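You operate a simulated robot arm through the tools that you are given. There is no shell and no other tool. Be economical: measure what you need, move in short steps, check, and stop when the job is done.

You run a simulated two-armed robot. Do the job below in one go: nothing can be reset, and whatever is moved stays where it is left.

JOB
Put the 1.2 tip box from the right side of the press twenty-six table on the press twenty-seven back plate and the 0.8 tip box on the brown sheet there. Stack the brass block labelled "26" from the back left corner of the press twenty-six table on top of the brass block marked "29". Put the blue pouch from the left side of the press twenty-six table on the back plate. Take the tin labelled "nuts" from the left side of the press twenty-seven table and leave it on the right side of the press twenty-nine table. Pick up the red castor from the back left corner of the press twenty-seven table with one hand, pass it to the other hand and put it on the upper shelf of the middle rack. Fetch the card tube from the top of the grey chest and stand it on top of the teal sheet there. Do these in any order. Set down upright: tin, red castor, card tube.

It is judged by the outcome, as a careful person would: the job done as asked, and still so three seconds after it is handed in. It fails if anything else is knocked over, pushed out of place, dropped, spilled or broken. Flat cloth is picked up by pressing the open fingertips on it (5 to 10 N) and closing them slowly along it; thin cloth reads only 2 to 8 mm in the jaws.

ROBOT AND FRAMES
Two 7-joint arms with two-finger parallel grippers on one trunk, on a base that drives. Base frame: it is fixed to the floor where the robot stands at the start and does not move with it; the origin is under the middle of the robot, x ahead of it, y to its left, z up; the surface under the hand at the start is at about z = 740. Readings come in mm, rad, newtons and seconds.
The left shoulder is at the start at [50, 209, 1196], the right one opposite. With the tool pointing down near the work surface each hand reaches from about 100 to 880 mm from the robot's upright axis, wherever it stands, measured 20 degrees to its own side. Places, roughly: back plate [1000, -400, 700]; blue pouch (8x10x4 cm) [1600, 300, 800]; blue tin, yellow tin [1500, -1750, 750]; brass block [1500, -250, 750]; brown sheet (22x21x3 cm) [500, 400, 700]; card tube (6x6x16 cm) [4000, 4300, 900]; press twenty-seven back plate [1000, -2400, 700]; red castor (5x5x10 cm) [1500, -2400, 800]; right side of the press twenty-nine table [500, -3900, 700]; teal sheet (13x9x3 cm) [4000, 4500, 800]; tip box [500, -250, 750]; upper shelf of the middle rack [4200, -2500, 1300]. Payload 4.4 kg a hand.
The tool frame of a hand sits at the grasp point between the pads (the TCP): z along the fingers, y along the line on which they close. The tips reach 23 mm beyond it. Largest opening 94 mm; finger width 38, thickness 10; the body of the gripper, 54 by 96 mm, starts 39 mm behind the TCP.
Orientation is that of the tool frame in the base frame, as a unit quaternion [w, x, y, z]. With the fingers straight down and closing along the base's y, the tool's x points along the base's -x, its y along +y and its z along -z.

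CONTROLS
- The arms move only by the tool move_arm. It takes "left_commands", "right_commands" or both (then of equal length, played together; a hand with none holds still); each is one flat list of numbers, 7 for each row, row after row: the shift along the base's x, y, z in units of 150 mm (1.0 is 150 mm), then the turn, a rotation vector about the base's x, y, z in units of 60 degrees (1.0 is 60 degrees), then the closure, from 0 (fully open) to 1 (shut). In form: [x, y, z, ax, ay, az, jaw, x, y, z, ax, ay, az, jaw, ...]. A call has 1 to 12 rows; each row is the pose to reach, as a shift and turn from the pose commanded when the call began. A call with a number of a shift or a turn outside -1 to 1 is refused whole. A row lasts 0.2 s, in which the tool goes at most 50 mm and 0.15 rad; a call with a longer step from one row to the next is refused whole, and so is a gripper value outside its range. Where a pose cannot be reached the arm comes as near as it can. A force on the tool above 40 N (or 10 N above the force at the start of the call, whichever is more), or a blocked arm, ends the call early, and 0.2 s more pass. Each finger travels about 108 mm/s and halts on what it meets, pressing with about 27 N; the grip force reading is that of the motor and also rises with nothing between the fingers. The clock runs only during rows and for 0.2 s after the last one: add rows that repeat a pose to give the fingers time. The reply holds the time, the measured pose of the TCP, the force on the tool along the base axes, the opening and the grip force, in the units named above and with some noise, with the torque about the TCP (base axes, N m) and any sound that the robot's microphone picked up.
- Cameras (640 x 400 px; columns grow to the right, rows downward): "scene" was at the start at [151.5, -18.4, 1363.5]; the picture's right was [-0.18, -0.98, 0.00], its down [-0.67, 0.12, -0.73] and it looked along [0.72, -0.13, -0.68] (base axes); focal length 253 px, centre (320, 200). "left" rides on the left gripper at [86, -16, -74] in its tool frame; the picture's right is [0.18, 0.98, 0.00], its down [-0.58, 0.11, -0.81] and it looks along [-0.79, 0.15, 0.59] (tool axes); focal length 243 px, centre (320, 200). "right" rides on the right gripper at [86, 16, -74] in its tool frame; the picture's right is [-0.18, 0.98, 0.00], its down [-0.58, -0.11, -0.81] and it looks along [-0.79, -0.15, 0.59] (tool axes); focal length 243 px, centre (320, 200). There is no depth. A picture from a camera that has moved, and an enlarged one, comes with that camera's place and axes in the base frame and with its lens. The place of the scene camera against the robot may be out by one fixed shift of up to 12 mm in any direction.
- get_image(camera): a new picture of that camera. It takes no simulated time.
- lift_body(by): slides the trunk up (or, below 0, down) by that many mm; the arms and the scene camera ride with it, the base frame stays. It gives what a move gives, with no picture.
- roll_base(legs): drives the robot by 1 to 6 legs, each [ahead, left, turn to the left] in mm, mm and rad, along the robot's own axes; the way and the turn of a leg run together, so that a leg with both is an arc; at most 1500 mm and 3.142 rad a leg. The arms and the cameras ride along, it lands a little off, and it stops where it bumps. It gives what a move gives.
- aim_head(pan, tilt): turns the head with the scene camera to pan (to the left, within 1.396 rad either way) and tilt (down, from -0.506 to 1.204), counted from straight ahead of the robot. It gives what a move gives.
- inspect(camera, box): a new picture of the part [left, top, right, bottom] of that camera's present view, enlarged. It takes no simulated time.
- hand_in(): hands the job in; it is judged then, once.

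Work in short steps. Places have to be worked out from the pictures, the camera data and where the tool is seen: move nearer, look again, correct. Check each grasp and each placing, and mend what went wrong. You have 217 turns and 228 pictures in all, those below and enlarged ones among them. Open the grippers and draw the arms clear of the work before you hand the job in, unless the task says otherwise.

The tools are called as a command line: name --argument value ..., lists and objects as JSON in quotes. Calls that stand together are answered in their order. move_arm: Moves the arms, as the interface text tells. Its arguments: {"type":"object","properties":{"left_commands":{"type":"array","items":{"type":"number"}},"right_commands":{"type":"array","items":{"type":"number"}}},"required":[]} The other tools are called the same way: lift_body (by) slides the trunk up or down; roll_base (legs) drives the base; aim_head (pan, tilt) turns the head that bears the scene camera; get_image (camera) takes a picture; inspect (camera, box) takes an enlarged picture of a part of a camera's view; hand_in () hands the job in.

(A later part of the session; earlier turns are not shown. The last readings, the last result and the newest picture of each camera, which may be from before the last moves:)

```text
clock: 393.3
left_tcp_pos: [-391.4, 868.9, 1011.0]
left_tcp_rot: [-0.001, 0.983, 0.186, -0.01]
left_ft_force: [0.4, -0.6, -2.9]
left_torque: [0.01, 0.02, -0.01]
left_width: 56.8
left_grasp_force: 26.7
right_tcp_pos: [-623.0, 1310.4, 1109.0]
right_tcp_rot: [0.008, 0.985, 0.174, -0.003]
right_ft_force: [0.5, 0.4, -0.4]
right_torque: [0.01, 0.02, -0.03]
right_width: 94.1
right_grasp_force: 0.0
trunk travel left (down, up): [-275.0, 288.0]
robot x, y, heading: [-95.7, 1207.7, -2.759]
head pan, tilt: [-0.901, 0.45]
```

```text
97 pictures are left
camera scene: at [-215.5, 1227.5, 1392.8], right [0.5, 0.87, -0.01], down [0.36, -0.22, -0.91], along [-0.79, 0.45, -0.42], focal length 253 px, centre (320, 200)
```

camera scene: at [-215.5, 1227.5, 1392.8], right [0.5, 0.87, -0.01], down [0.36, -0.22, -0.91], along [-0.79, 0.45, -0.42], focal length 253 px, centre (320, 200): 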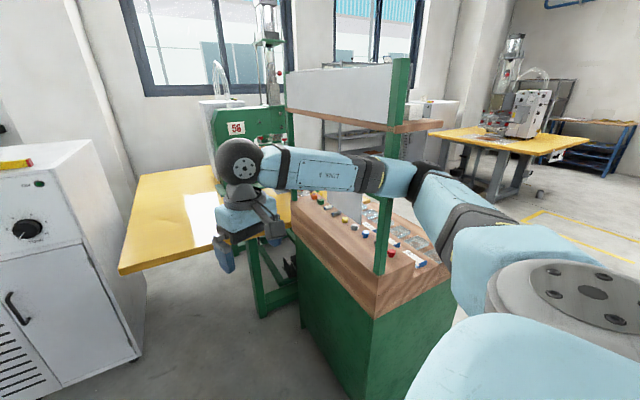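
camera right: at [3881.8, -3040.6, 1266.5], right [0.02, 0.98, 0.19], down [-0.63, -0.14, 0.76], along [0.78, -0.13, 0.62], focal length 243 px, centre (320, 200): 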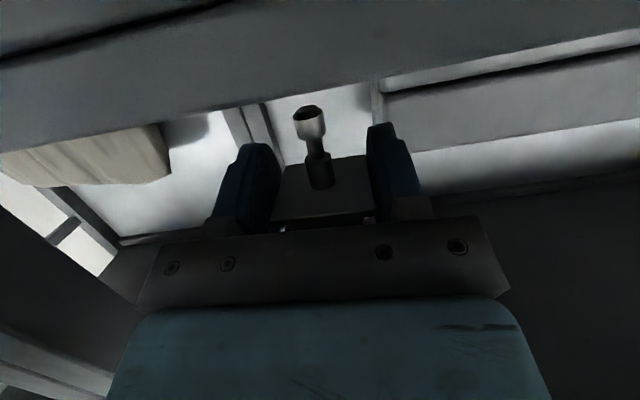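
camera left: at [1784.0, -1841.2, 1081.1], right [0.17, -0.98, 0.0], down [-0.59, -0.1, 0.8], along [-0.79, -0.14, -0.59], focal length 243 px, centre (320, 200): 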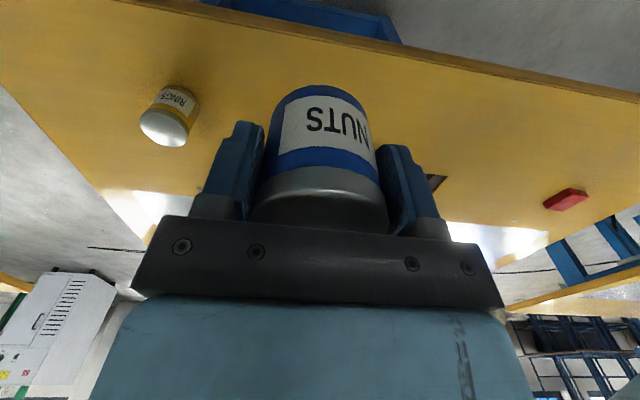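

The turn was blocked: the right arm came against the green chest's post. I back straight out first, then check nothing was disturbed.

roll_base --legs '[[-450, 0, 0]]'

aim_head --pan -0.5 --tilt 0.4

get_image --camera "scene"

get_image --camera "left"

```text
clock: 396.0
left_tcp_pos: [15.3, 1039.6, 1006.1]
left_tcp_rot: [0.001, 0.982, 0.189, 0.003]
left_ft_force: [0.5, 0.1, -1.7]
left_torque: [-0.01, 0.01, -0.01]
left_width: 56.6
left_grasp_force: 26.5
right_tcp_pos: [-222.3, 1477.1, 1098.4]
right_tcp_rot: [0.011, 0.984, 0.18, 0.009]
right_ft_force: [-0.2, -0.5, 0.1]
right_torque: [-0.01, 0.0, 0.02]
right_width: 94.0
right_grasp_force: 0.0
trunk travel left (down, up): [-275.0, 288.0]
robot x, y, heading: [319.7, 1382.1, -2.758]
head pan, tilt: [-0.901, 0.45]
```

```text
clock: 396.9
left_tcp_pos: [15.2, 1038.6, 1004.9]
left_tcp_rot: [0.002, 0.982, 0.189, 0.002]
left_ft_force: [0.8, 0.3, -2.1]
left_torque: [-0.03, -0.03, -0.03]
left_width: 56.8
left_grasp_force: 27.4
right_tcp_pos: [-220.6, 1478.9, 1097.6]
right_tcp_rot: [0.011, 0.984, 0.179, 0.008]
right_ft_force: [-0.4, 0.0, -0.5]
right_torque: [0.0, 0.0, 0.05]
right_width: 94.1
right_grasp_force: 0.1
trunk travel left (down, up): [-275.0, 288.0]
robot x, y, heading: [323.3, 1381.6, -2.755]
head pan, tilt: [-0.499, 0.4]
```

```text
96 pictures are left
camera scene: at [168.7, 1363.1, 1394.6], right [0.11, 0.99, 0.0], down [0.39, -0.04, -0.92], along [-0.92, 0.1, -0.39], focal length 253 px, centre (320, 200)
```

scene: 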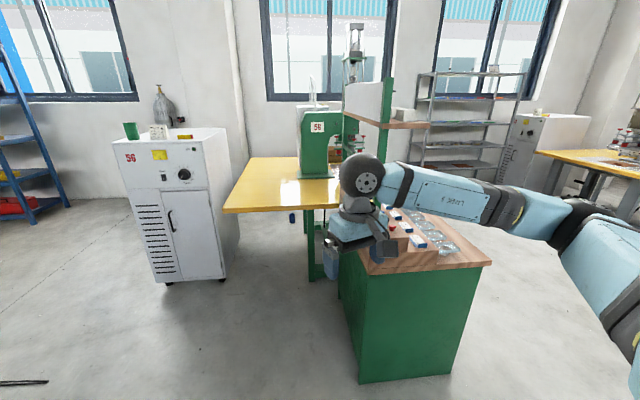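

```text
95 pictures are left
camera left: at [87.1, 1086.5, 1080.9], right [0.54, -0.84, 0.0], down [-0.5, -0.32, 0.8], along [-0.68, -0.43, -0.59], focal length 243 px, centre (320, 200)
```

left: 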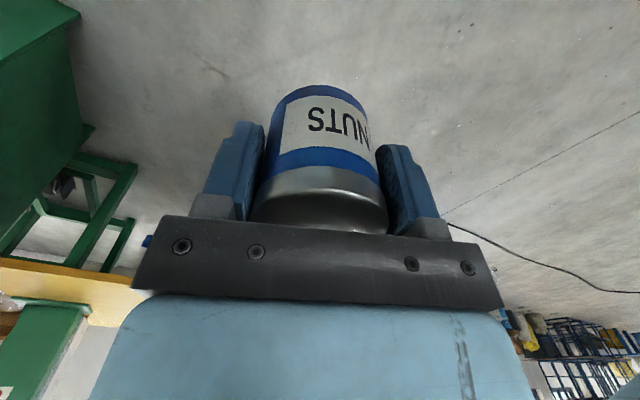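

Furniture looks undisturbed and the tin is held. From this open spot I turn to face +x.

roll_base --legs '[[0, 0, 1.4], [0, 0, 1.355]]'

aim_head --pan -1.3 --tilt 0.5

get_image --camera "scene"

```text
clock: 403.9
left_tcp_pos: [744.3, 1558.8, 1004.5]
left_tcp_rot: [-0.001, 0.033, 0.999, 0.001]
left_ft_force: [-0.3, 0.3, -2.8]
left_torque: [-0.02, 0.0, 0.0]
left_width: 56.8
left_grasp_force: 27.0
right_tcp_pos: [767.6, 1061.6, 1098.5]
right_tcp_rot: [-0.006, 0.043, 0.999, 0.012]
right_ft_force: [-0.2, -0.9, -0.2]
right_torque: [-0.01, -0.03, -0.01]
right_width: 94.0
right_grasp_force: 0.0
trunk travel left (down, up): [-275.0, 288.0]
robot x, y, heading: [317.1, 1381.4, -0.063]
head pan, tilt: [-0.499, 0.4]
```

```text
clock: 405.1
left_tcp_pos: [743.8, 1559.4, 1005.1]
left_tcp_rot: [-0.002, 0.033, 0.999, 0.002]
left_ft_force: [0.8, 0.0, -3.6]
left_torque: [0.0, -0.03, 0.03]
left_width: 56.7
left_grasp_force: 26.4
right_tcp_pos: [768.6, 1062.9, 1097.0]
right_tcp_rot: [-0.007, 0.042, 0.999, 0.011]
right_ft_force: [0.3, 0.5, 0.2]
right_torque: [0.01, -0.01, 0.03]
right_width: 94.0
right_grasp_force: 0.1
trunk travel left (down, up): [-275.0, 288.0]
robot x, y, heading: [319.2, 1382.4, -0.059]
head pan, tilt: [-1.3, 0.499]
```

```text
94 pictures are left
camera scene: at [410.0, 1285.7, 1385.5], right [-0.98, -0.21, 0.0], down [-0.1, 0.47, -0.88], along [0.19, -0.86, -0.48], focal length 253 px, centre (320, 200)
```

scene: 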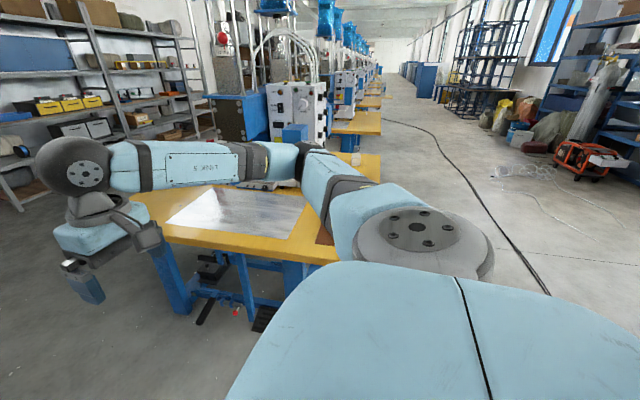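

I back up to the lane at x≈−90 and drive along −y to the press 29 table.

roll_base --legs '[[-410, 0, 0.06], [0, -1400, 0], [0, -1400, 0]]'

get_image --camera "scene"

```text
clock: 431.7
left_tcp_pos: [410.6, -1189.3, 1006.8]
left_tcp_rot: [-0.002, -0.011, 1.0, 0.001]
left_ft_force: [-0.3, 0.7, -2.8]
left_torque: [0.01, -0.02, 0.01]
left_width: 57.0
left_grasp_force: 26.7
right_tcp_pos: [478.8, -1683.5, 1097.7]
right_tcp_rot: [-0.007, -0.002, 1.0, 0.011]
right_ft_force: [0.2, -0.4, 0.1]
right_torque: [0.01, 0.02, 0.01]
right_width: 94.0
right_grasp_force: 0.1
trunk travel left (down, up): [-275.0, 288.0]
robot x, y, heading: [3.8, -1400.6, 0.031]
head pan, tilt: [-1.3, 0.499]
```

```text
93 pictures are left
camera scene: at [101.5, -1491.4, 1385.5], right [-0.95, -0.3, 0.0], down [-0.14, 0.46, -0.88], along [0.26, -0.84, -0.48], focal length 253 px, centre (320, 200)
```

scene: 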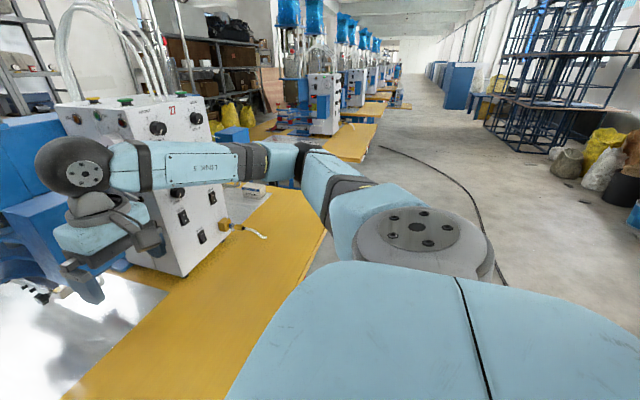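

Clear; I continue to the press 29 table.

roll_base --legs '[[-40, -1400, -0.03], [0, -1270, 0]]'

aim_head --pan 0.1 --tilt 0.75

get_image --camera "scene"

```text
clock: 455.1
left_tcp_pos: [398.4, -3862.7, 1005.5]
left_tcp_rot: [-0.002, -0.008, 1.0, 0.002]
left_ft_force: [0.5, 1.1, -2.9]
left_torque: [0.01, 0.01, 0.01]
left_width: 56.7
left_grasp_force: 26.6
right_tcp_pos: [464.6, -4354.3, 1098.6]
right_tcp_rot: [-0.007, 0.001, 1.0, 0.012]
right_ft_force: [-0.1, -0.1, 0.7]
right_torque: [0.03, 0.01, 0.0]
right_width: 93.8
right_grasp_force: 0.1
trunk travel left (down, up): [-275.0, 288.0]
robot x, y, heading: [-5.1, -4072.8, 0.024]
head pan, tilt: [-1.3, 0.499]
```

```text
clock: 456.6
left_tcp_pos: [398.5, -3862.6, 1005.3]
left_tcp_rot: [-0.003, -0.009, 1.0, 0.002]
left_ft_force: [0.3, -0.3, -2.9]
left_torque: [0.02, 0.01, -0.02]
left_width: 56.8
left_grasp_force: 26.5
right_tcp_pos: [465.4, -4356.2, 1098.3]
right_tcp_rot: [-0.006, 0.001, 1.0, 0.012]
right_ft_force: [0.7, -0.7, -0.2]
right_torque: [0.0, -0.02, -0.04]
right_width: 94.1
right_grasp_force: 0.0
trunk travel left (down, up): [-275.0, 288.0]
robot x, y, heading: [-10.6, -4076.1, 0.025]
head pan, tilt: [0.099, 0.75]
```

```text
92 pictures are left
camera scene: at [144.7, -4065.5, 1363.6], right [0.12, -0.99, 0.0], down [-0.68, -0.08, -0.73], along [0.73, 0.09, -0.68], focal length 253 px, centre (320, 200)
```

scene: 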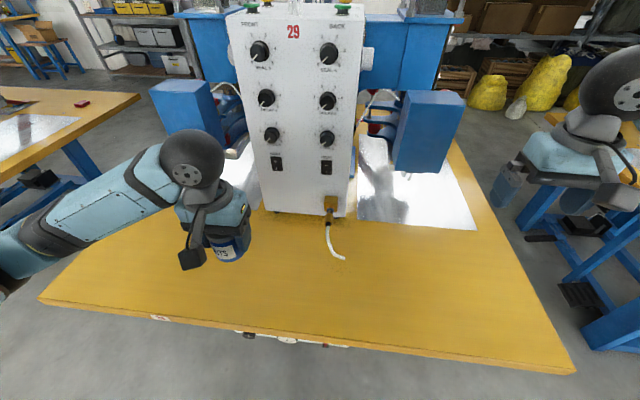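

Press 29's near (right) side is free. I move the tin to about (500, −3890) and lower it.

move_arm --left_commands '[0.2, -0.05, -0.2, 0, 0, 0, 0.55, 0.4, -0.1, -0.4, 0, 0, 0, 0.55, 0.6, -0.18, -0.6, 0, 0, 0, 0.55, 0.68, -0.18, -0.85, 0, 0, 0, 0.55, 0.68, -0.18, -1.0, 0, 0, 0, 0.55]'

move_arm --left_commands '[0, 0, -0.15, 0, 0, 0, 0.55, 0, 0, -0.3, 0, 0, 0, 0.55, 0, 0, -0.4, 0, 0, 0, 0.55, 0, 0, -0.43, 0, 0, 0, 0.55, 0, 0, -0.43, 0, 0, 0, 0.55]'

get_image --camera "scene"

```text
clock: 457.8
left_tcp_pos: [500.6, -3889.1, 855.3]
left_tcp_rot: [-0.002, -0.008, 1.0, 0.001]
left_ft_force: [-0.7, 0.4, -2.5]
left_torque: [-0.03, 0.02, -0.01]
left_width: 56.6
left_grasp_force: 27.3
right_tcp_pos: [464.4, -4356.6, 1097.6]
right_tcp_rot: [-0.007, 0.001, 1.0, 0.011]
right_ft_force: [0.2, -1.1, -0.4]
right_torque: [-0.01, -0.04, 0.02]
right_width: 94.0
right_grasp_force: 0.1
trunk travel left (down, up): [-275.0, 288.0]
robot x, y, heading: [-11.3, -4074.0, 0.024]
head pan, tilt: [0.099, 0.75]
```

```text
clock: 459.0
left_tcp_pos: [501.4, -3889.9, 790.7]
left_tcp_rot: [-0.002, -0.009, 1.0, 0.002]
left_ft_force: [0.7, 0.4, -2.5]
left_torque: [-0.02, 0.0, -0.01]
left_width: 56.7
left_grasp_force: 26.8
right_tcp_pos: [464.1, -4356.6, 1097.1]
right_tcp_rot: [-0.007, 0.001, 1.0, 0.012]
right_ft_force: [0.5, -0.1, -0.1]
right_torque: [0.05, 0.01, -0.02]
right_width: 93.9
right_grasp_force: 0.1
trunk travel left (down, up): [-275.0, 288.0]
robot x, y, heading: [-7.6, -4074.7, 0.03]
head pan, tilt: [0.099, 0.75]
```

```text
91 pictures are left
camera scene: at [144.8, -4065.4, 1363.5], right [0.12, -0.99, 0.0], down [-0.68, -0.09, -0.73], along [0.73, 0.09, -0.68], focal length 253 px, centre (320, 200)
```

scene: 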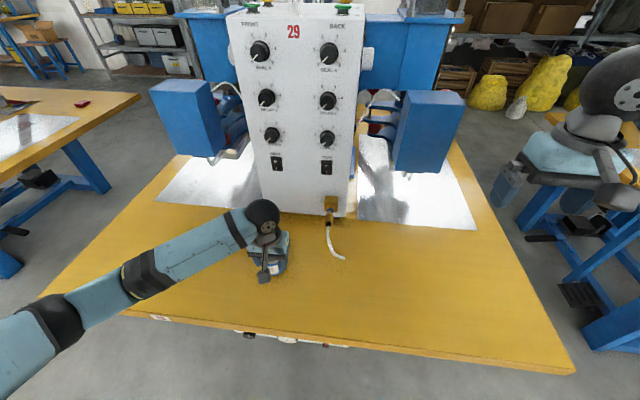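

I lower the last few mm to contact.

move_arm --left_commands '[0, 0, -0.02, 0, 0, 0, 0.55, 0, 0, -0.035, 0, 0, 0, 0.55, 0, 0, -0.05, 0, 0, 0, 0.55, 0, 0, -0.05, 0, 0, 0, 0.55]'

```text
clock: 460.0
left_tcp_pos: [501.6, -3888.6, 783.7]
left_tcp_rot: [-0.002, -0.009, 1.0, 0.001]
left_ft_force: [-0.1, 0.7, 1.6]
left_torque: [-0.09, 0.0, -0.02]
left_width: 56.9
left_grasp_force: 27.4
right_tcp_pos: [464.9, -4356.4, 1098.6]
right_tcp_rot: [-0.006, 0.002, 1.0, 0.012]
right_ft_force: [0.2, -0.9, -0.7]
right_torque: [0.0, -0.03, 0.03]
right_width: 94.0
right_grasp_force: 0.1
trunk travel left (down, up): [-275.0, 288.0]
robot x, y, heading: [-6.4, -4072.8, 0.027]
head pan, tilt: [0.099, 0.75]
```

Contact. I open and rise.

move_arm --left_commands '[0, 0, -0.005, 0, 0, 0, 0.35, 0, 0, -0.005, 0, 0, 0, 0.2, 0, 0, 0, 0, 0, 0, 0, 0, 0, 0, 0, 0, 0, 0, 0, 0, 0.15, 0, 0, 0, 0, 0, 0, 0.4, 0, 0, 0, 0, 0, 0, 0.7, 0, 0, 0, 0, -0.1, 0, 0.95, 0, 0, 0, 0, -0.4, 0, 1.0, 0, 0, 0, 0, -0.6, 0, 1.0, 0, 0, 0, 0]'

inspect --camera "scene" --box '[200, 190, 360, 310]'

```text
clock: 462.2
left_tcp_pos: [410.1, -3887.2, 929.9]
left_tcp_rot: [-0.002, -0.008, 1.0, 0.002]
left_ft_force: [0.6, 0.3, -0.6]
left_torque: [-0.01, 0.0, -0.01]
left_width: 94.0
left_grasp_force: 0.0
right_tcp_pos: [464.0, -4355.8, 1098.5]
right_tcp_rot: [-0.007, 0.0, 1.0, 0.011]
right_ft_force: [0.3, 0.3, -0.3]
right_torque: [0.02, 0.01, 0.01]
right_width: 94.1
right_grasp_force: 0.0
trunk travel left (down, up): [-275.0, 288.0]
robot x, y, heading: [-9.1, -4071.8, 0.027]
head pan, tilt: [0.099, 0.75]
```

```text
3.33 times, centred on (280, 250) of scene
camera zoom: at [144.4, -4065.6, 1363.6], right [0.12, -0.99, 0.0], down [-0.68, -0.09, -0.73], along [0.73, 0.09, -0.68], focal length 842 px, centre (453, 33)
```

zoom: 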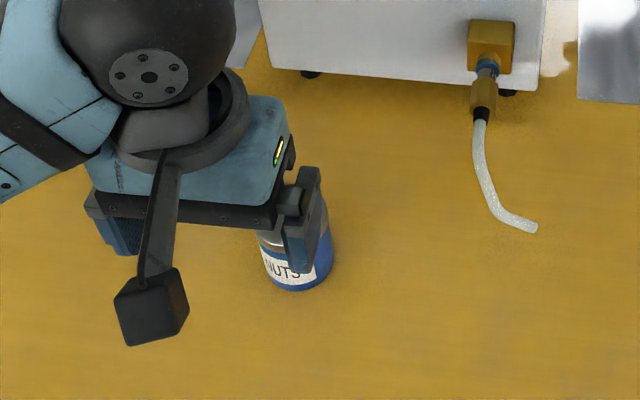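

The tin stands on the press 29 table. I raise the arm and drive back along the lane.

move_arm --left_commands '[-0.05, 0, 0.2, 0, 0, 0, 0, -0.1, 0, 0.4, 0, 0, 0, 0, -0.1, 0, 0.55, 0, 0, 0, 0]'

inspect --camera "scene" --box '[200, 190, 360, 310]'

roll_base --legs '[[-60, 1400, -0.027], [0, 1400, 0]]'

```text
clock: 463.0
left_tcp_pos: [397.1, -3887.6, 1018.0]
left_tcp_rot: [-0.002, -0.008, 1.0, 0.003]
left_ft_force: [-0.9, 0.2, -0.6]
left_torque: [0.02, 0.02, 0.03]
left_width: 94.1
left_grasp_force: 0.0
right_tcp_pos: [464.3, -4356.6, 1097.6]
right_tcp_rot: [-0.007, 0.001, 1.0, 0.012]
right_ft_force: [0.2, 0.3, 0.8]
right_torque: [0.03, 0.02, 0.0]
right_width: 94.0
right_grasp_force: 0.0
trunk travel left (down, up): [-275.0, 288.0]
robot x, y, heading: [-8.0, -4072.4, 0.02]
head pan, tilt: [0.099, 0.75]
```

```text
3.33 times, centred on (280, 250) of scene
camera zoom: at [144.5, -4065.9, 1363.5], right [0.12, -0.99, 0.0], down [-0.68, -0.08, -0.73], along [0.73, 0.09, -0.68], focal length 842 px, centre (453, 33)
```

zoom: 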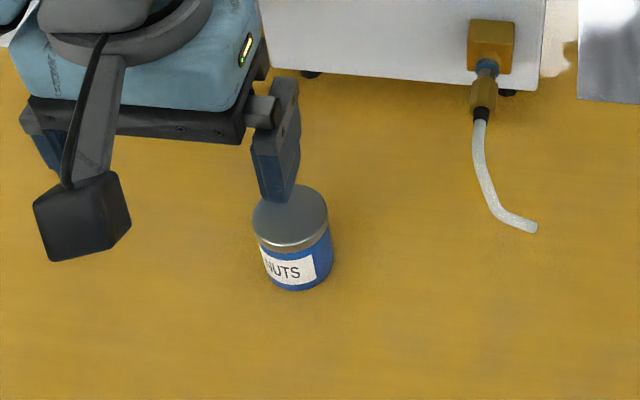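

```text
clock: 487.1
left_tcp_pos: [265.4, -1138.4, 1017.9]
left_tcp_rot: [-0.003, -0.018, 1.0, 0.001]
left_ft_force: [-0.2, 1.0, 0.1]
left_torque: [0.02, 0.0, 0.0]
left_width: 93.9
left_grasp_force: 0.2
right_tcp_pos: [340.8, -1604.7, 1098.7]
right_tcp_rot: [-0.007, -0.007, 1.0, 0.011]
right_ft_force: [0.0, 0.0, 0.0]
right_torque: [0.02, -0.02, 0.0]
right_width: 94.0
right_grasp_force: 0.0
trunk travel left (down, up): [-275.0, 288.0]
robot x, y, heading: [-137.6, -1334.8, 0.045]
head pan, tilt: [0.099, 0.75]
```

roll_base --legs '[[100, 1400, -0.045], [0, 1050, 0]]'

aim_head --pan 0.5 --tilt 0.35

get_image --camera "scene"

```text
clock: 508.4
left_tcp_pos: [386.7, 1249.9, 1018.1]
left_tcp_rot: [-0.002, 0.019, 1.0, 0.002]
left_ft_force: [0.2, 0.0, -0.2]
left_torque: [0.02, 0.0, 0.01]
left_width: 94.1
left_grasp_force: 0.1
right_tcp_pos: [427.6, 778.5, 1098.2]
right_tcp_rot: [-0.006, 0.029, 0.999, 0.011]
right_ft_force: [0.2, -0.6, 0.6]
right_torque: [0.02, 0.02, 0.01]
right_width: 94.3
right_grasp_force: 0.2
trunk travel left (down, up): [-275.0, 288.0]
robot x, y, heading: [-32.4, 1087.4, -0.031]
head pan, tilt: [0.099, 0.75]
```

```text
clock: 509.3
left_tcp_pos: [386.1, 1250.7, 1017.0]
left_tcp_rot: [-0.001, 0.019, 1.0, 0.001]
left_ft_force: [0.3, -0.2, -0.8]
left_torque: [-0.03, 0.0, -0.01]
left_width: 93.9
left_grasp_force: 0.0
right_tcp_pos: [427.7, 779.8, 1097.9]
right_tcp_rot: [-0.006, 0.03, 0.999, 0.012]
right_ft_force: [0.4, 0.0, -1.4]
right_torque: [-0.01, 0.0, 0.02]
right_width: 94.0
right_grasp_force: 0.1
trunk travel left (down, up): [-275.0, 288.0]
robot x, y, heading: [-31.1, 1087.7, -0.036]
head pan, tilt: [0.499, 0.351]
```

```text
88 pictures are left
camera scene: at [124.5, 1123.8, 1399.1], right [0.45, -0.89, 0.0], down [-0.31, -0.15, -0.94], along [0.84, 0.42, -0.34], focal length 253 px, centre (320, 200)
```

scene: 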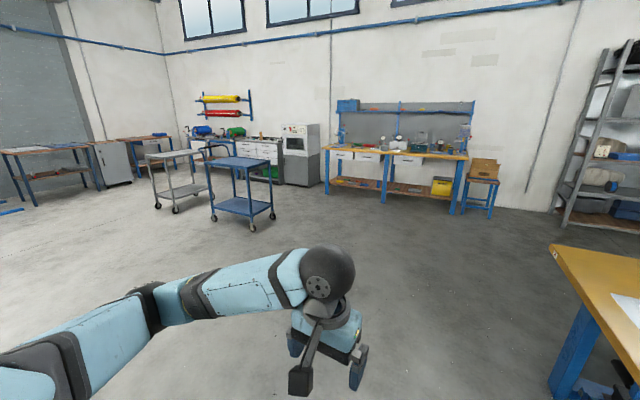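

The grey chest is the drawer unit near (4100, 4300), beyond the carts. I drive forward to x≈3300, then left along the benches.

roll_base --legs '[[1200, 100, 0.036], [1200, 0, 0], [930, 0, 0]]'

aim_head --pan 1.0 --tilt 0.35

get_image --camera "scene"

```text
clock: 525.3
left_tcp_pos: [3650.6, 1426.6, 1018.3]
left_tcp_rot: [-0.002, -0.013, 1.0, 0.002]
left_ft_force: [0.3, 0.9, 0.0]
left_torque: [0.03, 0.04, 0.02]
left_width: 94.3
left_grasp_force: 0.1
right_tcp_pos: [3720.6, 957.6, 1097.9]
right_tcp_rot: [-0.007, -0.002, 1.0, 0.011]
right_ft_force: [0.1, 0.4, -0.3]
right_torque: [-0.02, 0.02, 0.02]
right_width: 94.0
right_grasp_force: 0.2
trunk travel left (down, up): [-275.0, 288.0]
robot x, y, heading: [3246.3, 1238.0, 0.034]
head pan, tilt: [0.499, 0.351]
```

```text
clock: 526.2
left_tcp_pos: [3650.3, 1425.5, 1017.0]
left_tcp_rot: [-0.001, -0.012, 1.0, 0.002]
left_ft_force: [0.2, -0.6, 0.0]
left_torque: [0.0, 0.02, 0.01]
left_width: 93.9
left_grasp_force: 0.0
right_tcp_pos: [3720.6, 957.4, 1097.1]
right_tcp_rot: [-0.007, -0.002, 1.0, 0.012]
right_ft_force: [-0.6, -0.3, 0.1]
right_torque: [0.02, -0.01, -0.03]
right_width: 94.0
right_grasp_force: 0.1
trunk travel left (down, up): [-275.0, 288.0]
robot x, y, heading: [3245.9, 1238.1, 0.032]
head pan, tilt: [1.0, 0.351]
```

```text
87 pictures are left
camera scene: at [3364.2, 1316.0, 1399.2], right [0.86, -0.51, 0.0], down [-0.18, -0.29, -0.94], along [0.48, 0.81, -0.34], focal length 253 px, centre (320, 200)
```

scene: 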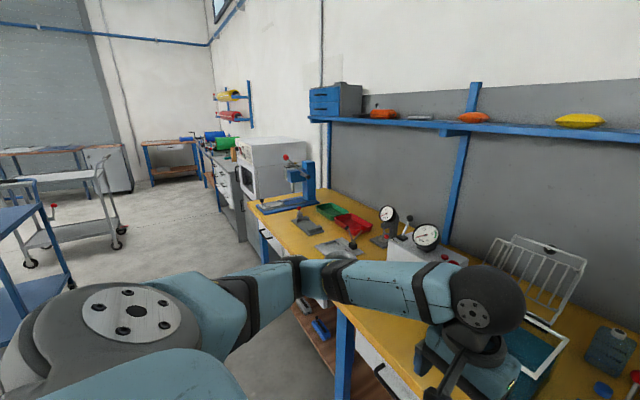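

The bench front is at x≈3720 and the carts end near x≈2700. I back to x≈3130 and go left between them.

roll_base --legs '[[-110, 0, -0.033], [0, 1400, 0]]'

aim_head --pan 0.7 --tilt 0.5

get_image --camera "scene"

```text
clock: 539.5
left_tcp_pos: [3522.7, 2828.9, 1018.4]
left_tcp_rot: [-0.001, -0.011, 1.0, 0.002]
left_ft_force: [0.1, 0.3, 0.5]
left_torque: [-0.01, -0.01, -0.03]
left_width: 94.0
left_grasp_force: 0.1
right_tcp_pos: [3590.8, 2362.9, 1098.8]
right_tcp_rot: [-0.007, 0.001, 1.0, 0.011]
right_ft_force: [-0.2, 0.3, 0.3]
right_torque: [-0.02, 0.0, 0.01]
right_width: 94.0
right_grasp_force: 0.1
trunk travel left (down, up): [-275.0, 288.0]
robot x, y, heading: [3118.2, 2642.8, 0.029]
head pan, tilt: [1.0, 0.351]
```

```text
clock: 540.3
left_tcp_pos: [3521.8, 2828.8, 1018.9]
left_tcp_rot: [-0.002, -0.01, 1.0, 0.002]
left_ft_force: [-0.4, -0.2, 0.0]
left_torque: [0.0, -0.02, 0.0]
left_width: 93.8
left_grasp_force: 0.0
right_tcp_pos: [3590.5, 2362.2, 1097.9]
right_tcp_rot: [-0.007, 0.0, 1.0, 0.011]
right_ft_force: [-0.1, -1.6, -0.1]
right_torque: [0.01, 0.03, 0.03]
right_width: 94.2
right_grasp_force: 0.0
trunk travel left (down, up): [-275.0, 288.0]
robot x, y, heading: [3117.1, 2640.5, 0.029]
head pan, tilt: [0.7, 0.499]
```

```text
86 pictures are left
camera scene: at [3255.3, 2701.3, 1385.6], right [0.67, -0.75, 0.0], down [-0.36, -0.32, -0.88], along [0.66, 0.58, -0.48], focal length 253 px, centre (320, 200)
```

scene: 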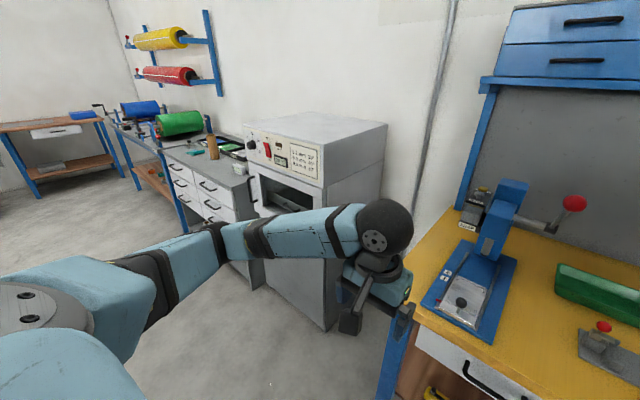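

The brown card tube stands on the drawer chest past the white oven. I continue left 1.4 m.

roll_base --legs '[[0, 1430, -0.03]]'

aim_head --pan 0.15 --tilt 0.5

get_image --camera "scene"

```text
clock: 553.2
left_tcp_pos: [3520.2, 4269.4, 1017.4]
left_tcp_rot: [-0.001, 0.012, 1.0, 0.002]
left_ft_force: [-0.3, 0.4, -0.5]
left_torque: [0.01, 0.0, 0.01]
left_width: 93.9
left_grasp_force: 0.1
right_tcp_pos: [3567.9, 3799.1, 1098.5]
right_tcp_rot: [-0.007, 0.022, 1.0, 0.012]
right_ft_force: [0.0, 0.4, 0.4]
right_torque: [0.04, -0.01, 0.0]
right_width: 94.2
right_grasp_force: 0.0
trunk travel left (down, up): [-275.0, 288.0]
robot x, y, heading: [3108.6, 4101.0, -0.012]
head pan, tilt: [0.7, 0.499]
```

```text
clock: 554.2
left_tcp_pos: [3519.2, 4268.5, 1017.9]
left_tcp_rot: [-0.002, 0.012, 1.0, 0.002]
left_ft_force: [-0.2, -0.1, 0.1]
left_torque: [-0.01, 0.0, 0.05]
left_width: 93.7
left_grasp_force: 0.2
right_tcp_pos: [3568.3, 3799.4, 1098.3]
right_tcp_rot: [-0.007, 0.021, 1.0, 0.011]
right_ft_force: [0.3, 0.1, 0.7]
right_torque: [0.04, -0.03, -0.03]
right_width: 94.1
right_grasp_force: 0.1
trunk travel left (down, up): [-275.0, 288.0]
robot x, y, heading: [3106.6, 4098.0, -0.018]
head pan, tilt: [0.15, 0.499]
```

```text
85 pictures are left
camera scene: at [3268.2, 4108.0, 1385.5], right [0.13, -0.99, 0.0], down [-0.47, -0.06, -0.88], along [0.87, 0.12, -0.48], focal length 253 px, centre (320, 200)
```

scene: 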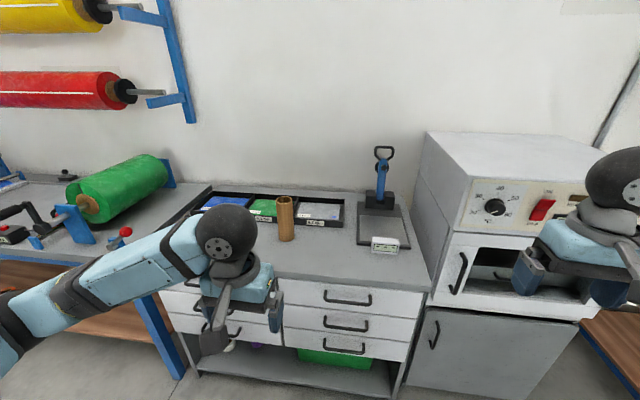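

The teal sheet must be behind my arm; I look with the left wrist camera.

get_image --camera "left"

inspect --camera "scene" --box '[180, 170, 430, 290]'

```text
84 pictures are left
camera left: at [3431.8, 4255.5, 1093.1], right [-0.16, 0.99, 0.0], down [0.59, 0.09, 0.8], along [0.79, 0.13, -0.59], focal length 243 px, centre (320, 200)
```

left: 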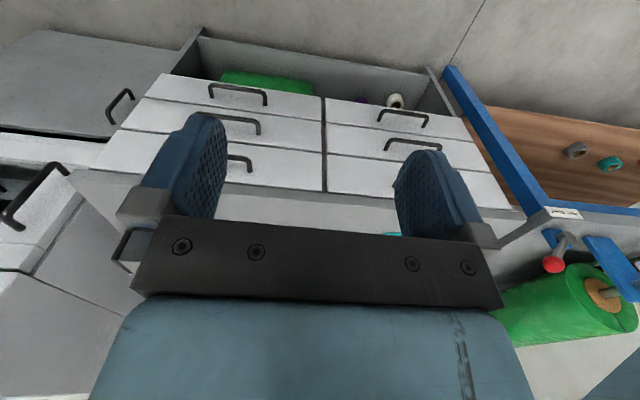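

```text
2.56 times, centred on (305, 230) of scene
camera zoom: at [3268.2, 4108.0, 1385.5], right [0.13, -0.99, 0.0], down [-0.47, -0.06, -0.88], along [0.87, 0.12, -0.48], focal length 647 px, centre (358, 123)
```

zoom: 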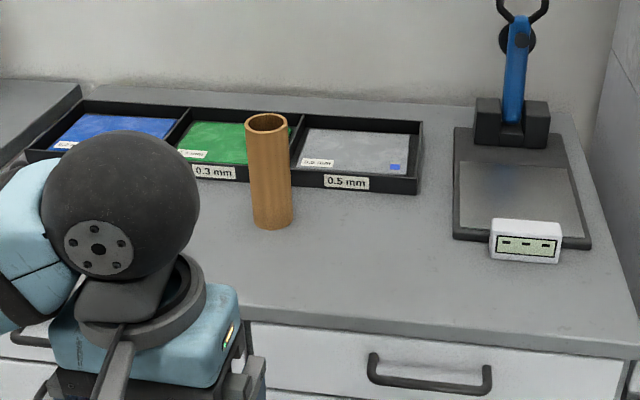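

Tube axis ≈(3945, 4313), top z≈1010, chest top ≈850, chest front ≈3740. I raise the left hand well above the tube and then move the base closer.

move_arm --left_commands '[0, 0, 0.3, 0, 0, 0, 0, 0, 0, 0.6, 0, 0, 0, 0, 0, 0.1, 0.9, 0, 0, 0, 0, 0, 0.3, 1.0, 0, 0, 0, 0, 0, 0.5, 1.0, 0, 0, 0, 0]'

roll_base --legs '[[180, 0, 0.018]]'

aim_head --pan 0.3 --tilt 0.75

get_image --camera "scene"

get_image --camera "left"

```text
clock: 555.4
left_tcp_pos: [3520.4, 4345.7, 1168.6]
left_tcp_rot: [-0.002, 0.013, 1.0, 0.001]
left_ft_force: [0.6, 0.5, -0.4]
left_torque: [0.02, -0.04, 0.01]
left_width: 94.2
left_grasp_force: 0.0
right_tcp_pos: [3568.3, 3800.7, 1098.9]
right_tcp_rot: [-0.006, 0.021, 1.0, 0.011]
right_ft_force: [-0.1, 0.1, 0.4]
right_torque: [0.06, -0.01, 0.0]
right_width: 93.9
right_grasp_force: 0.0
trunk travel left (down, up): [-275.0, 288.0]
robot x, y, heading: [3109.0, 4101.2, -0.008]
head pan, tilt: [0.15, 0.499]
```

```text
clock: 557.0
left_tcp_pos: [3703.1, 4350.5, 1167.8]
left_tcp_rot: [-0.002, 0.003, 1.0, 0.002]
left_ft_force: [0.1, 0.0, -0.5]
left_torque: [0.03, 0.04, 0.01]
left_width: 94.3
left_grasp_force: 0.0
right_tcp_pos: [3760.8, 3806.3, 1097.4]
right_tcp_rot: [-0.006, 0.013, 1.0, 0.011]
right_ft_force: [0.1, -0.5, 0.0]
right_torque: [-0.01, -0.01, 0.03]
right_width: 93.9
right_grasp_force: 0.1
trunk travel left (down, up): [-275.0, 288.0]
robot x, y, heading: [3295.8, 4099.3, -0.0]
head pan, tilt: [0.15, 0.499]
```

```text
clock: 557.7
left_tcp_pos: [3702.3, 4350.0, 1168.3]
left_tcp_rot: [-0.002, 0.002, 1.0, 0.002]
left_ft_force: [0.3, -0.1, -0.2]
left_torque: [0.03, -0.03, 0.01]
left_width: 93.8
left_grasp_force: 0.0
right_tcp_pos: [3759.6, 3806.3, 1097.9]
right_tcp_rot: [-0.006, 0.013, 1.0, 0.012]
right_ft_force: [0.0, -0.5, -0.5]
right_torque: [0.01, -0.02, 0.0]
right_width: 94.0
right_grasp_force: 0.1
trunk travel left (down, up): [-275.0, 288.0]
robot x, y, heading: [3294.6, 4102.6, 0.007]
head pan, tilt: [0.3, 0.75]
```

```text
82 pictures are left
camera scene: at [3443.5, 4120.2, 1363.7], right [0.3, -0.95, 0.0], down [-0.65, -0.2, -0.73], along [0.7, 0.22, -0.68], focal length 253 px, centre (320, 200)
```

scene: 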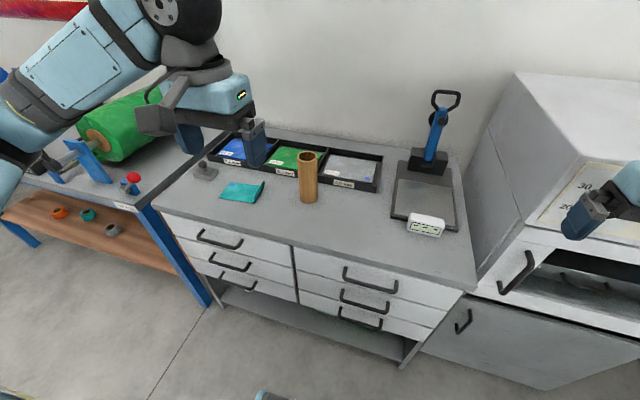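

```text
81 pictures are left
camera left: at [3613.8, 4334.5, 1243.2], right [-0.18, 0.98, 0.0], down [0.58, 0.1, 0.8], along [0.79, 0.15, -0.59], focal length 243 px, centre (320, 200)
```

left: 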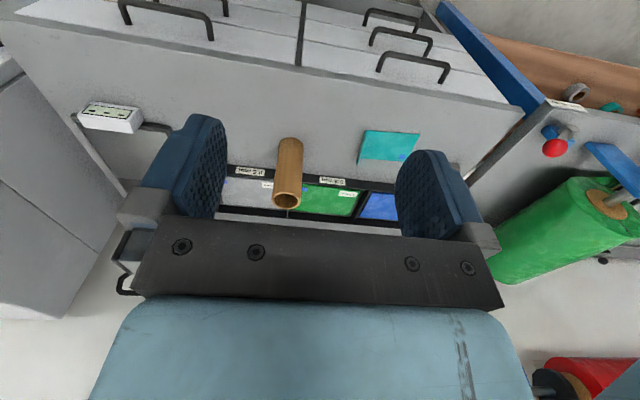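

Now both are visible. I enlarge the teal sheet and tube.

inspect --camera "scene" --box '[180, 140, 340, 220]'

inspect --camera "left" --box '[260, 110, 440, 220]'

```text
4.00 times, centred on (260, 180) of scene
camera zoom: at [3443.5, 4120.2, 1363.7], right [0.3, -0.95, 0.0], down [-0.65, -0.2, -0.73], along [0.7, 0.22, -0.68], focal length 1010 px, centre (560, 280)
```

zoom: 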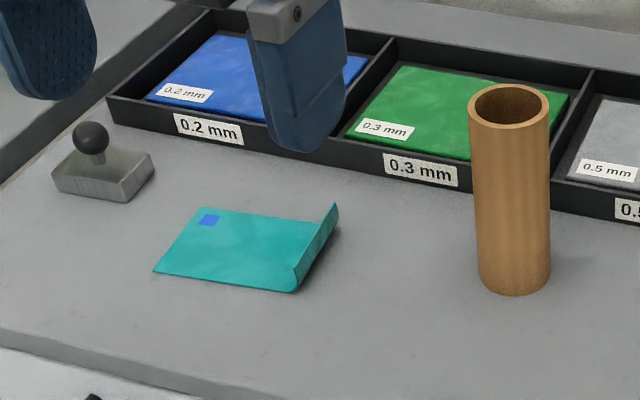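

```text
3.56 times, centred on (350, 165) of left
camera zoom: at [3613.8, 4334.5, 1243.2], right [-0.18, 0.98, 0.0], down [0.58, 0.1, 0.8], along [0.79, 0.15, -0.59], focal length 863 px, centre (213, 324)
```

zoom: 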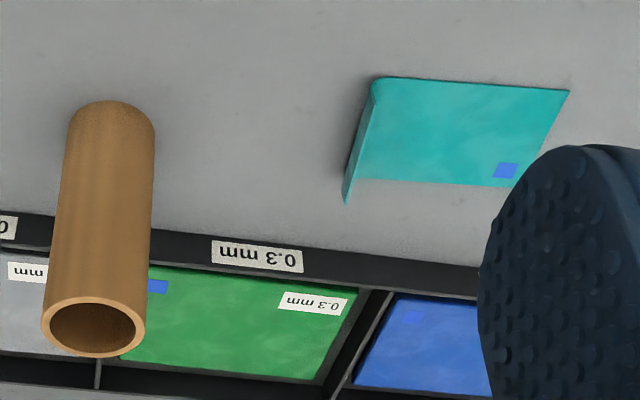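

Flat part of the teal sheet: x≈3890–3970, y≈4495–4590 (curled edge on its −y side). Tube axis ≈(3963, 4332). I move closer above for a better fix.

move_arm --left_commands '[0.3, -0.03, 0, 0, 0, 0, 0, 0.6, -0.06, 0, 0, 0, 0, 0, 0.9, -0.1, 0, 0, 0, 0, 0, 1.0, -0.1, 0, 0, 0, 0, 0, 1.0, -0.1, 0, 0, 0, 0, 0]'

get_image --camera "left"

inspect --camera "scene" --box '[180, 100, 380, 220]'

```text
clock: 558.9
left_tcp_pos: [3851.3, 4338.4, 1165.0]
left_tcp_rot: [-0.002, 0.003, 1.0, 0.002]
left_ft_force: [0.3, 0.6, 0.5]
left_torque: [0.02, -0.02, -0.01]
left_width: 93.8
left_grasp_force: 0.0
right_tcp_pos: [3761.2, 3804.8, 1098.1]
right_tcp_rot: [-0.007, 0.013, 1.0, 0.011]
right_ft_force: [0.2, -0.5, -0.2]
right_torque: [-0.01, 0.02, 0.0]
right_width: 93.8
right_grasp_force: 0.0
trunk travel left (down, up): [-275.0, 288.0]
robot x, y, heading: [3295.7, 4099.2, -0.002]
head pan, tilt: [0.3, 0.75]
```

```text
78 pictures are left
camera left: at [3763.5, 4322.1, 1240.7], right [-0.18, 0.98, 0.0], down [0.59, 0.1, 0.8], along [0.79, 0.15, -0.59], focal length 243 px, centre (320, 200)
```

left: 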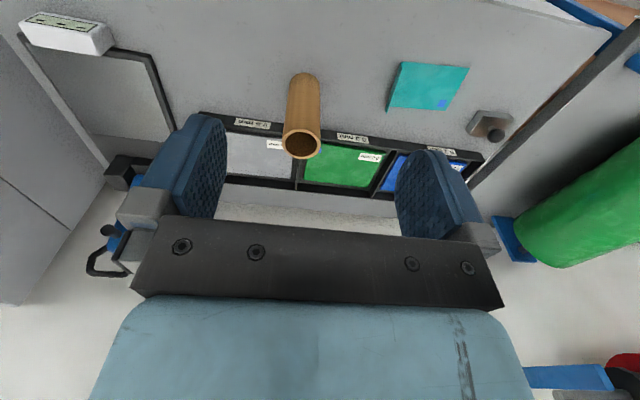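

```text
3.20 times, centred on (280, 160) of scene
camera zoom: at [3443.7, 4120.2, 1363.6], right [0.3, -0.95, 0.0], down [-0.65, -0.2, -0.73], along [0.7, 0.22, -0.68], focal length 808 px, centre (448, 328)
```

zoom: 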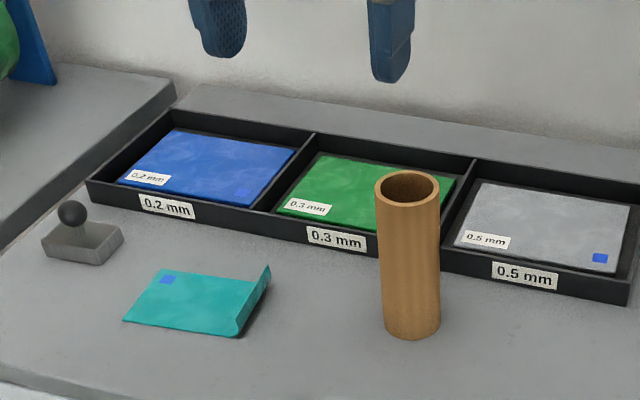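

Tube axis by the wrist camera: (3968, 4338), top ≈1000. I move over it at height and check alignment.

move_arm --left_commands '[0.3, 0, 0, 0, 0, 0, 0, 0.6, 0, 0, 0, 0, 0, 0, 0.78, 0, 0, 0, 0, 0, 0, 0.78, 0, -0.2, 0, 0, 0, 0, 0.78, 0, -0.3, 0, 0, 0, 0, 0.78, 0, -0.3, 0, 0, 0, 0]'

get_image --camera "left"

inspect --camera "scene" --box '[180, 60, 380, 220]'

```text
clock: 560.3
left_tcp_pos: [3966.8, 4336.5, 1124.4]
left_tcp_rot: [-0.001, 0.003, 1.0, 0.001]
left_ft_force: [0.3, -0.8, 0.7]
left_torque: [0.01, 0.01, 0.0]
left_width: 94.0
left_grasp_force: 0.0
right_tcp_pos: [3759.4, 3805.2, 1097.9]
right_tcp_rot: [-0.007, 0.013, 1.0, 0.012]
right_ft_force: [0.0, -0.3, 0.4]
right_torque: [-0.02, 0.0, 0.02]
right_width: 94.0
right_grasp_force: 0.2
trunk travel left (down, up): [-275.0, 288.0]
robot x, y, heading: [3294.5, 4099.8, -0.0]
head pan, tilt: [0.3, 0.75]
```

```text
76 pictures are left
camera left: at [3879.7, 4321.8, 1198.5], right [-0.18, 0.98, 0.0], down [0.59, 0.1, 0.8], along [0.79, 0.15, -0.59], focal length 243 px, centre (320, 200)
```

left: 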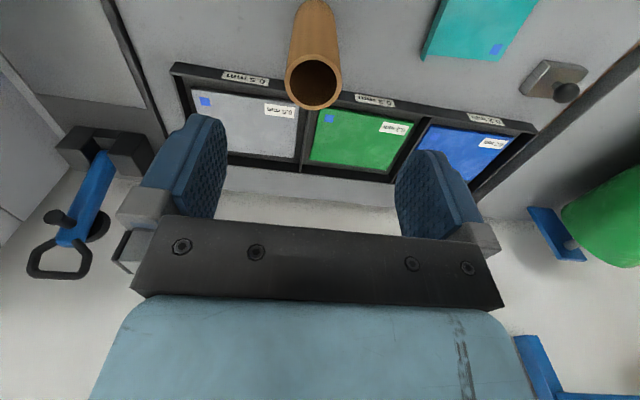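

```text
2.50 times, centred on (280, 140) of scene
camera zoom: at [3443.6, 4120.2, 1363.6], right [0.3, -0.95, 0.0], down [-0.65, -0.2, -0.73], along [0.7, 0.22, -0.68], focal length 632 px, centre (420, 350)
```

zoom: 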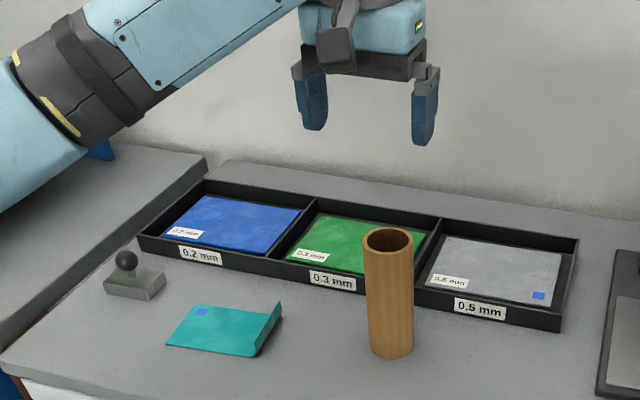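

Triangulating the views, the tube is further and lower than assumed: axis ≈(4005, 4340), top ≈962, chest top ≈810. I shift over and come down part way to verify.

move_arm --left_commands '[0.15, 0.02, 0, 0, 0, 0, 0, 0.25, 0.02, -0.1, 0, 0, 0, 0, 0.25, 0.02, -0.3, 0, 0, 0, 0, 0.25, 0.02, -0.5, 0, 0, 0, 0, 0.25, 0.02, -0.6, 0, 0, 0, 0, 0.25, 0.02, -0.6, 0, 0, 0, 0]'

get_image --camera "left"

inspect --camera "scene" --box '[180, 60, 380, 220]'

```text
clock: 561.7
left_tcp_pos: [4006.5, 4338.2, 1033.2]
left_tcp_rot: [-0.003, 0.003, 1.0, 0.002]
left_ft_force: [1.3, 0.6, 0.1]
left_torque: [0.01, 0.04, 0.03]
left_width: 94.0
left_grasp_force: 0.0
right_tcp_pos: [3760.2, 3804.9, 1097.5]
right_tcp_rot: [-0.007, 0.014, 1.0, 0.011]
right_ft_force: [-0.1, -0.2, 0.2]
right_torque: [-0.02, 0.03, -0.02]
right_width: 94.0
right_grasp_force: 0.0
trunk travel left (down, up): [-275.0, 288.0]
robot x, y, heading: [3294.3, 4100.8, -0.003]
head pan, tilt: [0.3, 0.75]
```

```text
74 pictures are left
camera left: at [3917.6, 4323.1, 1108.8], right [-0.18, 0.98, 0.0], down [0.59, 0.1, 0.8], along [0.79, 0.15, -0.59], focal length 243 px, centre (320, 200)
```

left: 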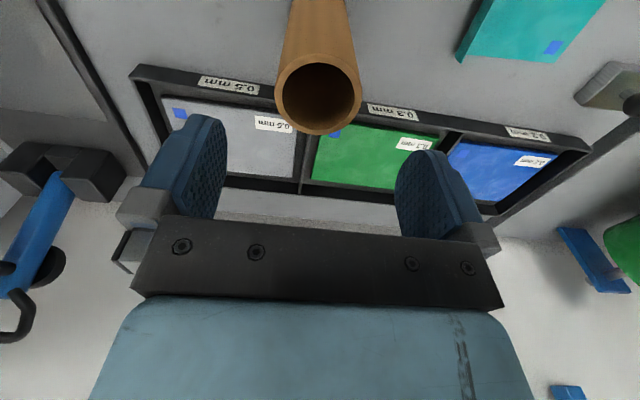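

```text
2.50 times, centred on (280, 140) of scene
camera zoom: at [3443.6, 4120.1, 1363.6], right [0.3, -0.95, 0.0], down [-0.65, -0.2, -0.73], along [0.7, 0.22, -0.68], focal length 632 px, centre (420, 350)
```

zoom: 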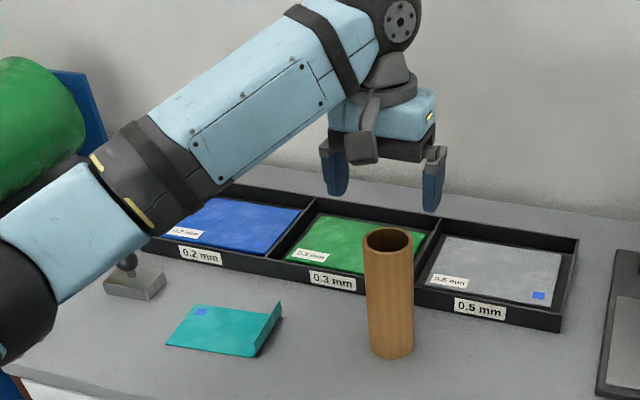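

Confirmed: axis (4001, 4338), top ≈963. I descend to z≈936 and close gently.

move_arm --left_commands '[-0.033, 0, -0.15, 0, 0, 0, 0, -0.033, 0, -0.35, 0, 0, 0, 0, -0.033, 0, -0.55, 0, 0, 0, 0, -0.033, 0, -0.645, 0, 0, 0, 0, -0.033, 0, -0.645, 0, 0, 0, 0, -0.033, 0, -0.645, 0, 0, 0, 0.2, -0.033, 0, -0.645, 0, 0, 0, 0.35, -0.033, 0, -0.645, 0, 0, 0, 0.5, -0.033, 0, -0.645, 0, 0, 0, 0.6, -0.033, 0, -0.645, 0, 0, 0, 0.6]'

inspect --camera "scene" --box '[180, 60, 380, 220]'

```text
clock: 563.9
left_tcp_pos: [4001.2, 4339.0, 935.6]
left_tcp_rot: [-0.002, 0.003, 1.0, 0.002]
left_ft_force: [-0.2, -0.3, 0.3]
left_torque: [-0.01, 0.01, 0.0]
left_width: 57.4
left_grasp_force: 27.1
right_tcp_pos: [3760.6, 3806.3, 1097.6]
right_tcp_rot: [-0.007, 0.013, 1.0, 0.011]
right_ft_force: [0.1, 0.2, 0.5]
right_torque: [0.02, 0.03, 0.01]
right_width: 94.1
right_grasp_force: 0.1
trunk travel left (down, up): [-275.0, 288.0]
robot x, y, heading: [3292.5, 4100.2, 0.003]
head pan, tilt: [0.3, 0.75]
```

```text
2.50 times, centred on (280, 140) of scene
camera zoom: at [3443.7, 4120.2, 1363.6], right [0.3, -0.95, 0.0], down [-0.65, -0.2, -0.73], along [0.7, 0.22, -0.68], focal length 632 px, centre (420, 350)
```

zoom: 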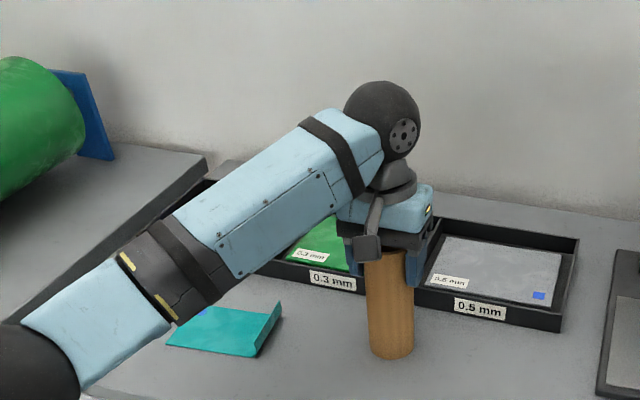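

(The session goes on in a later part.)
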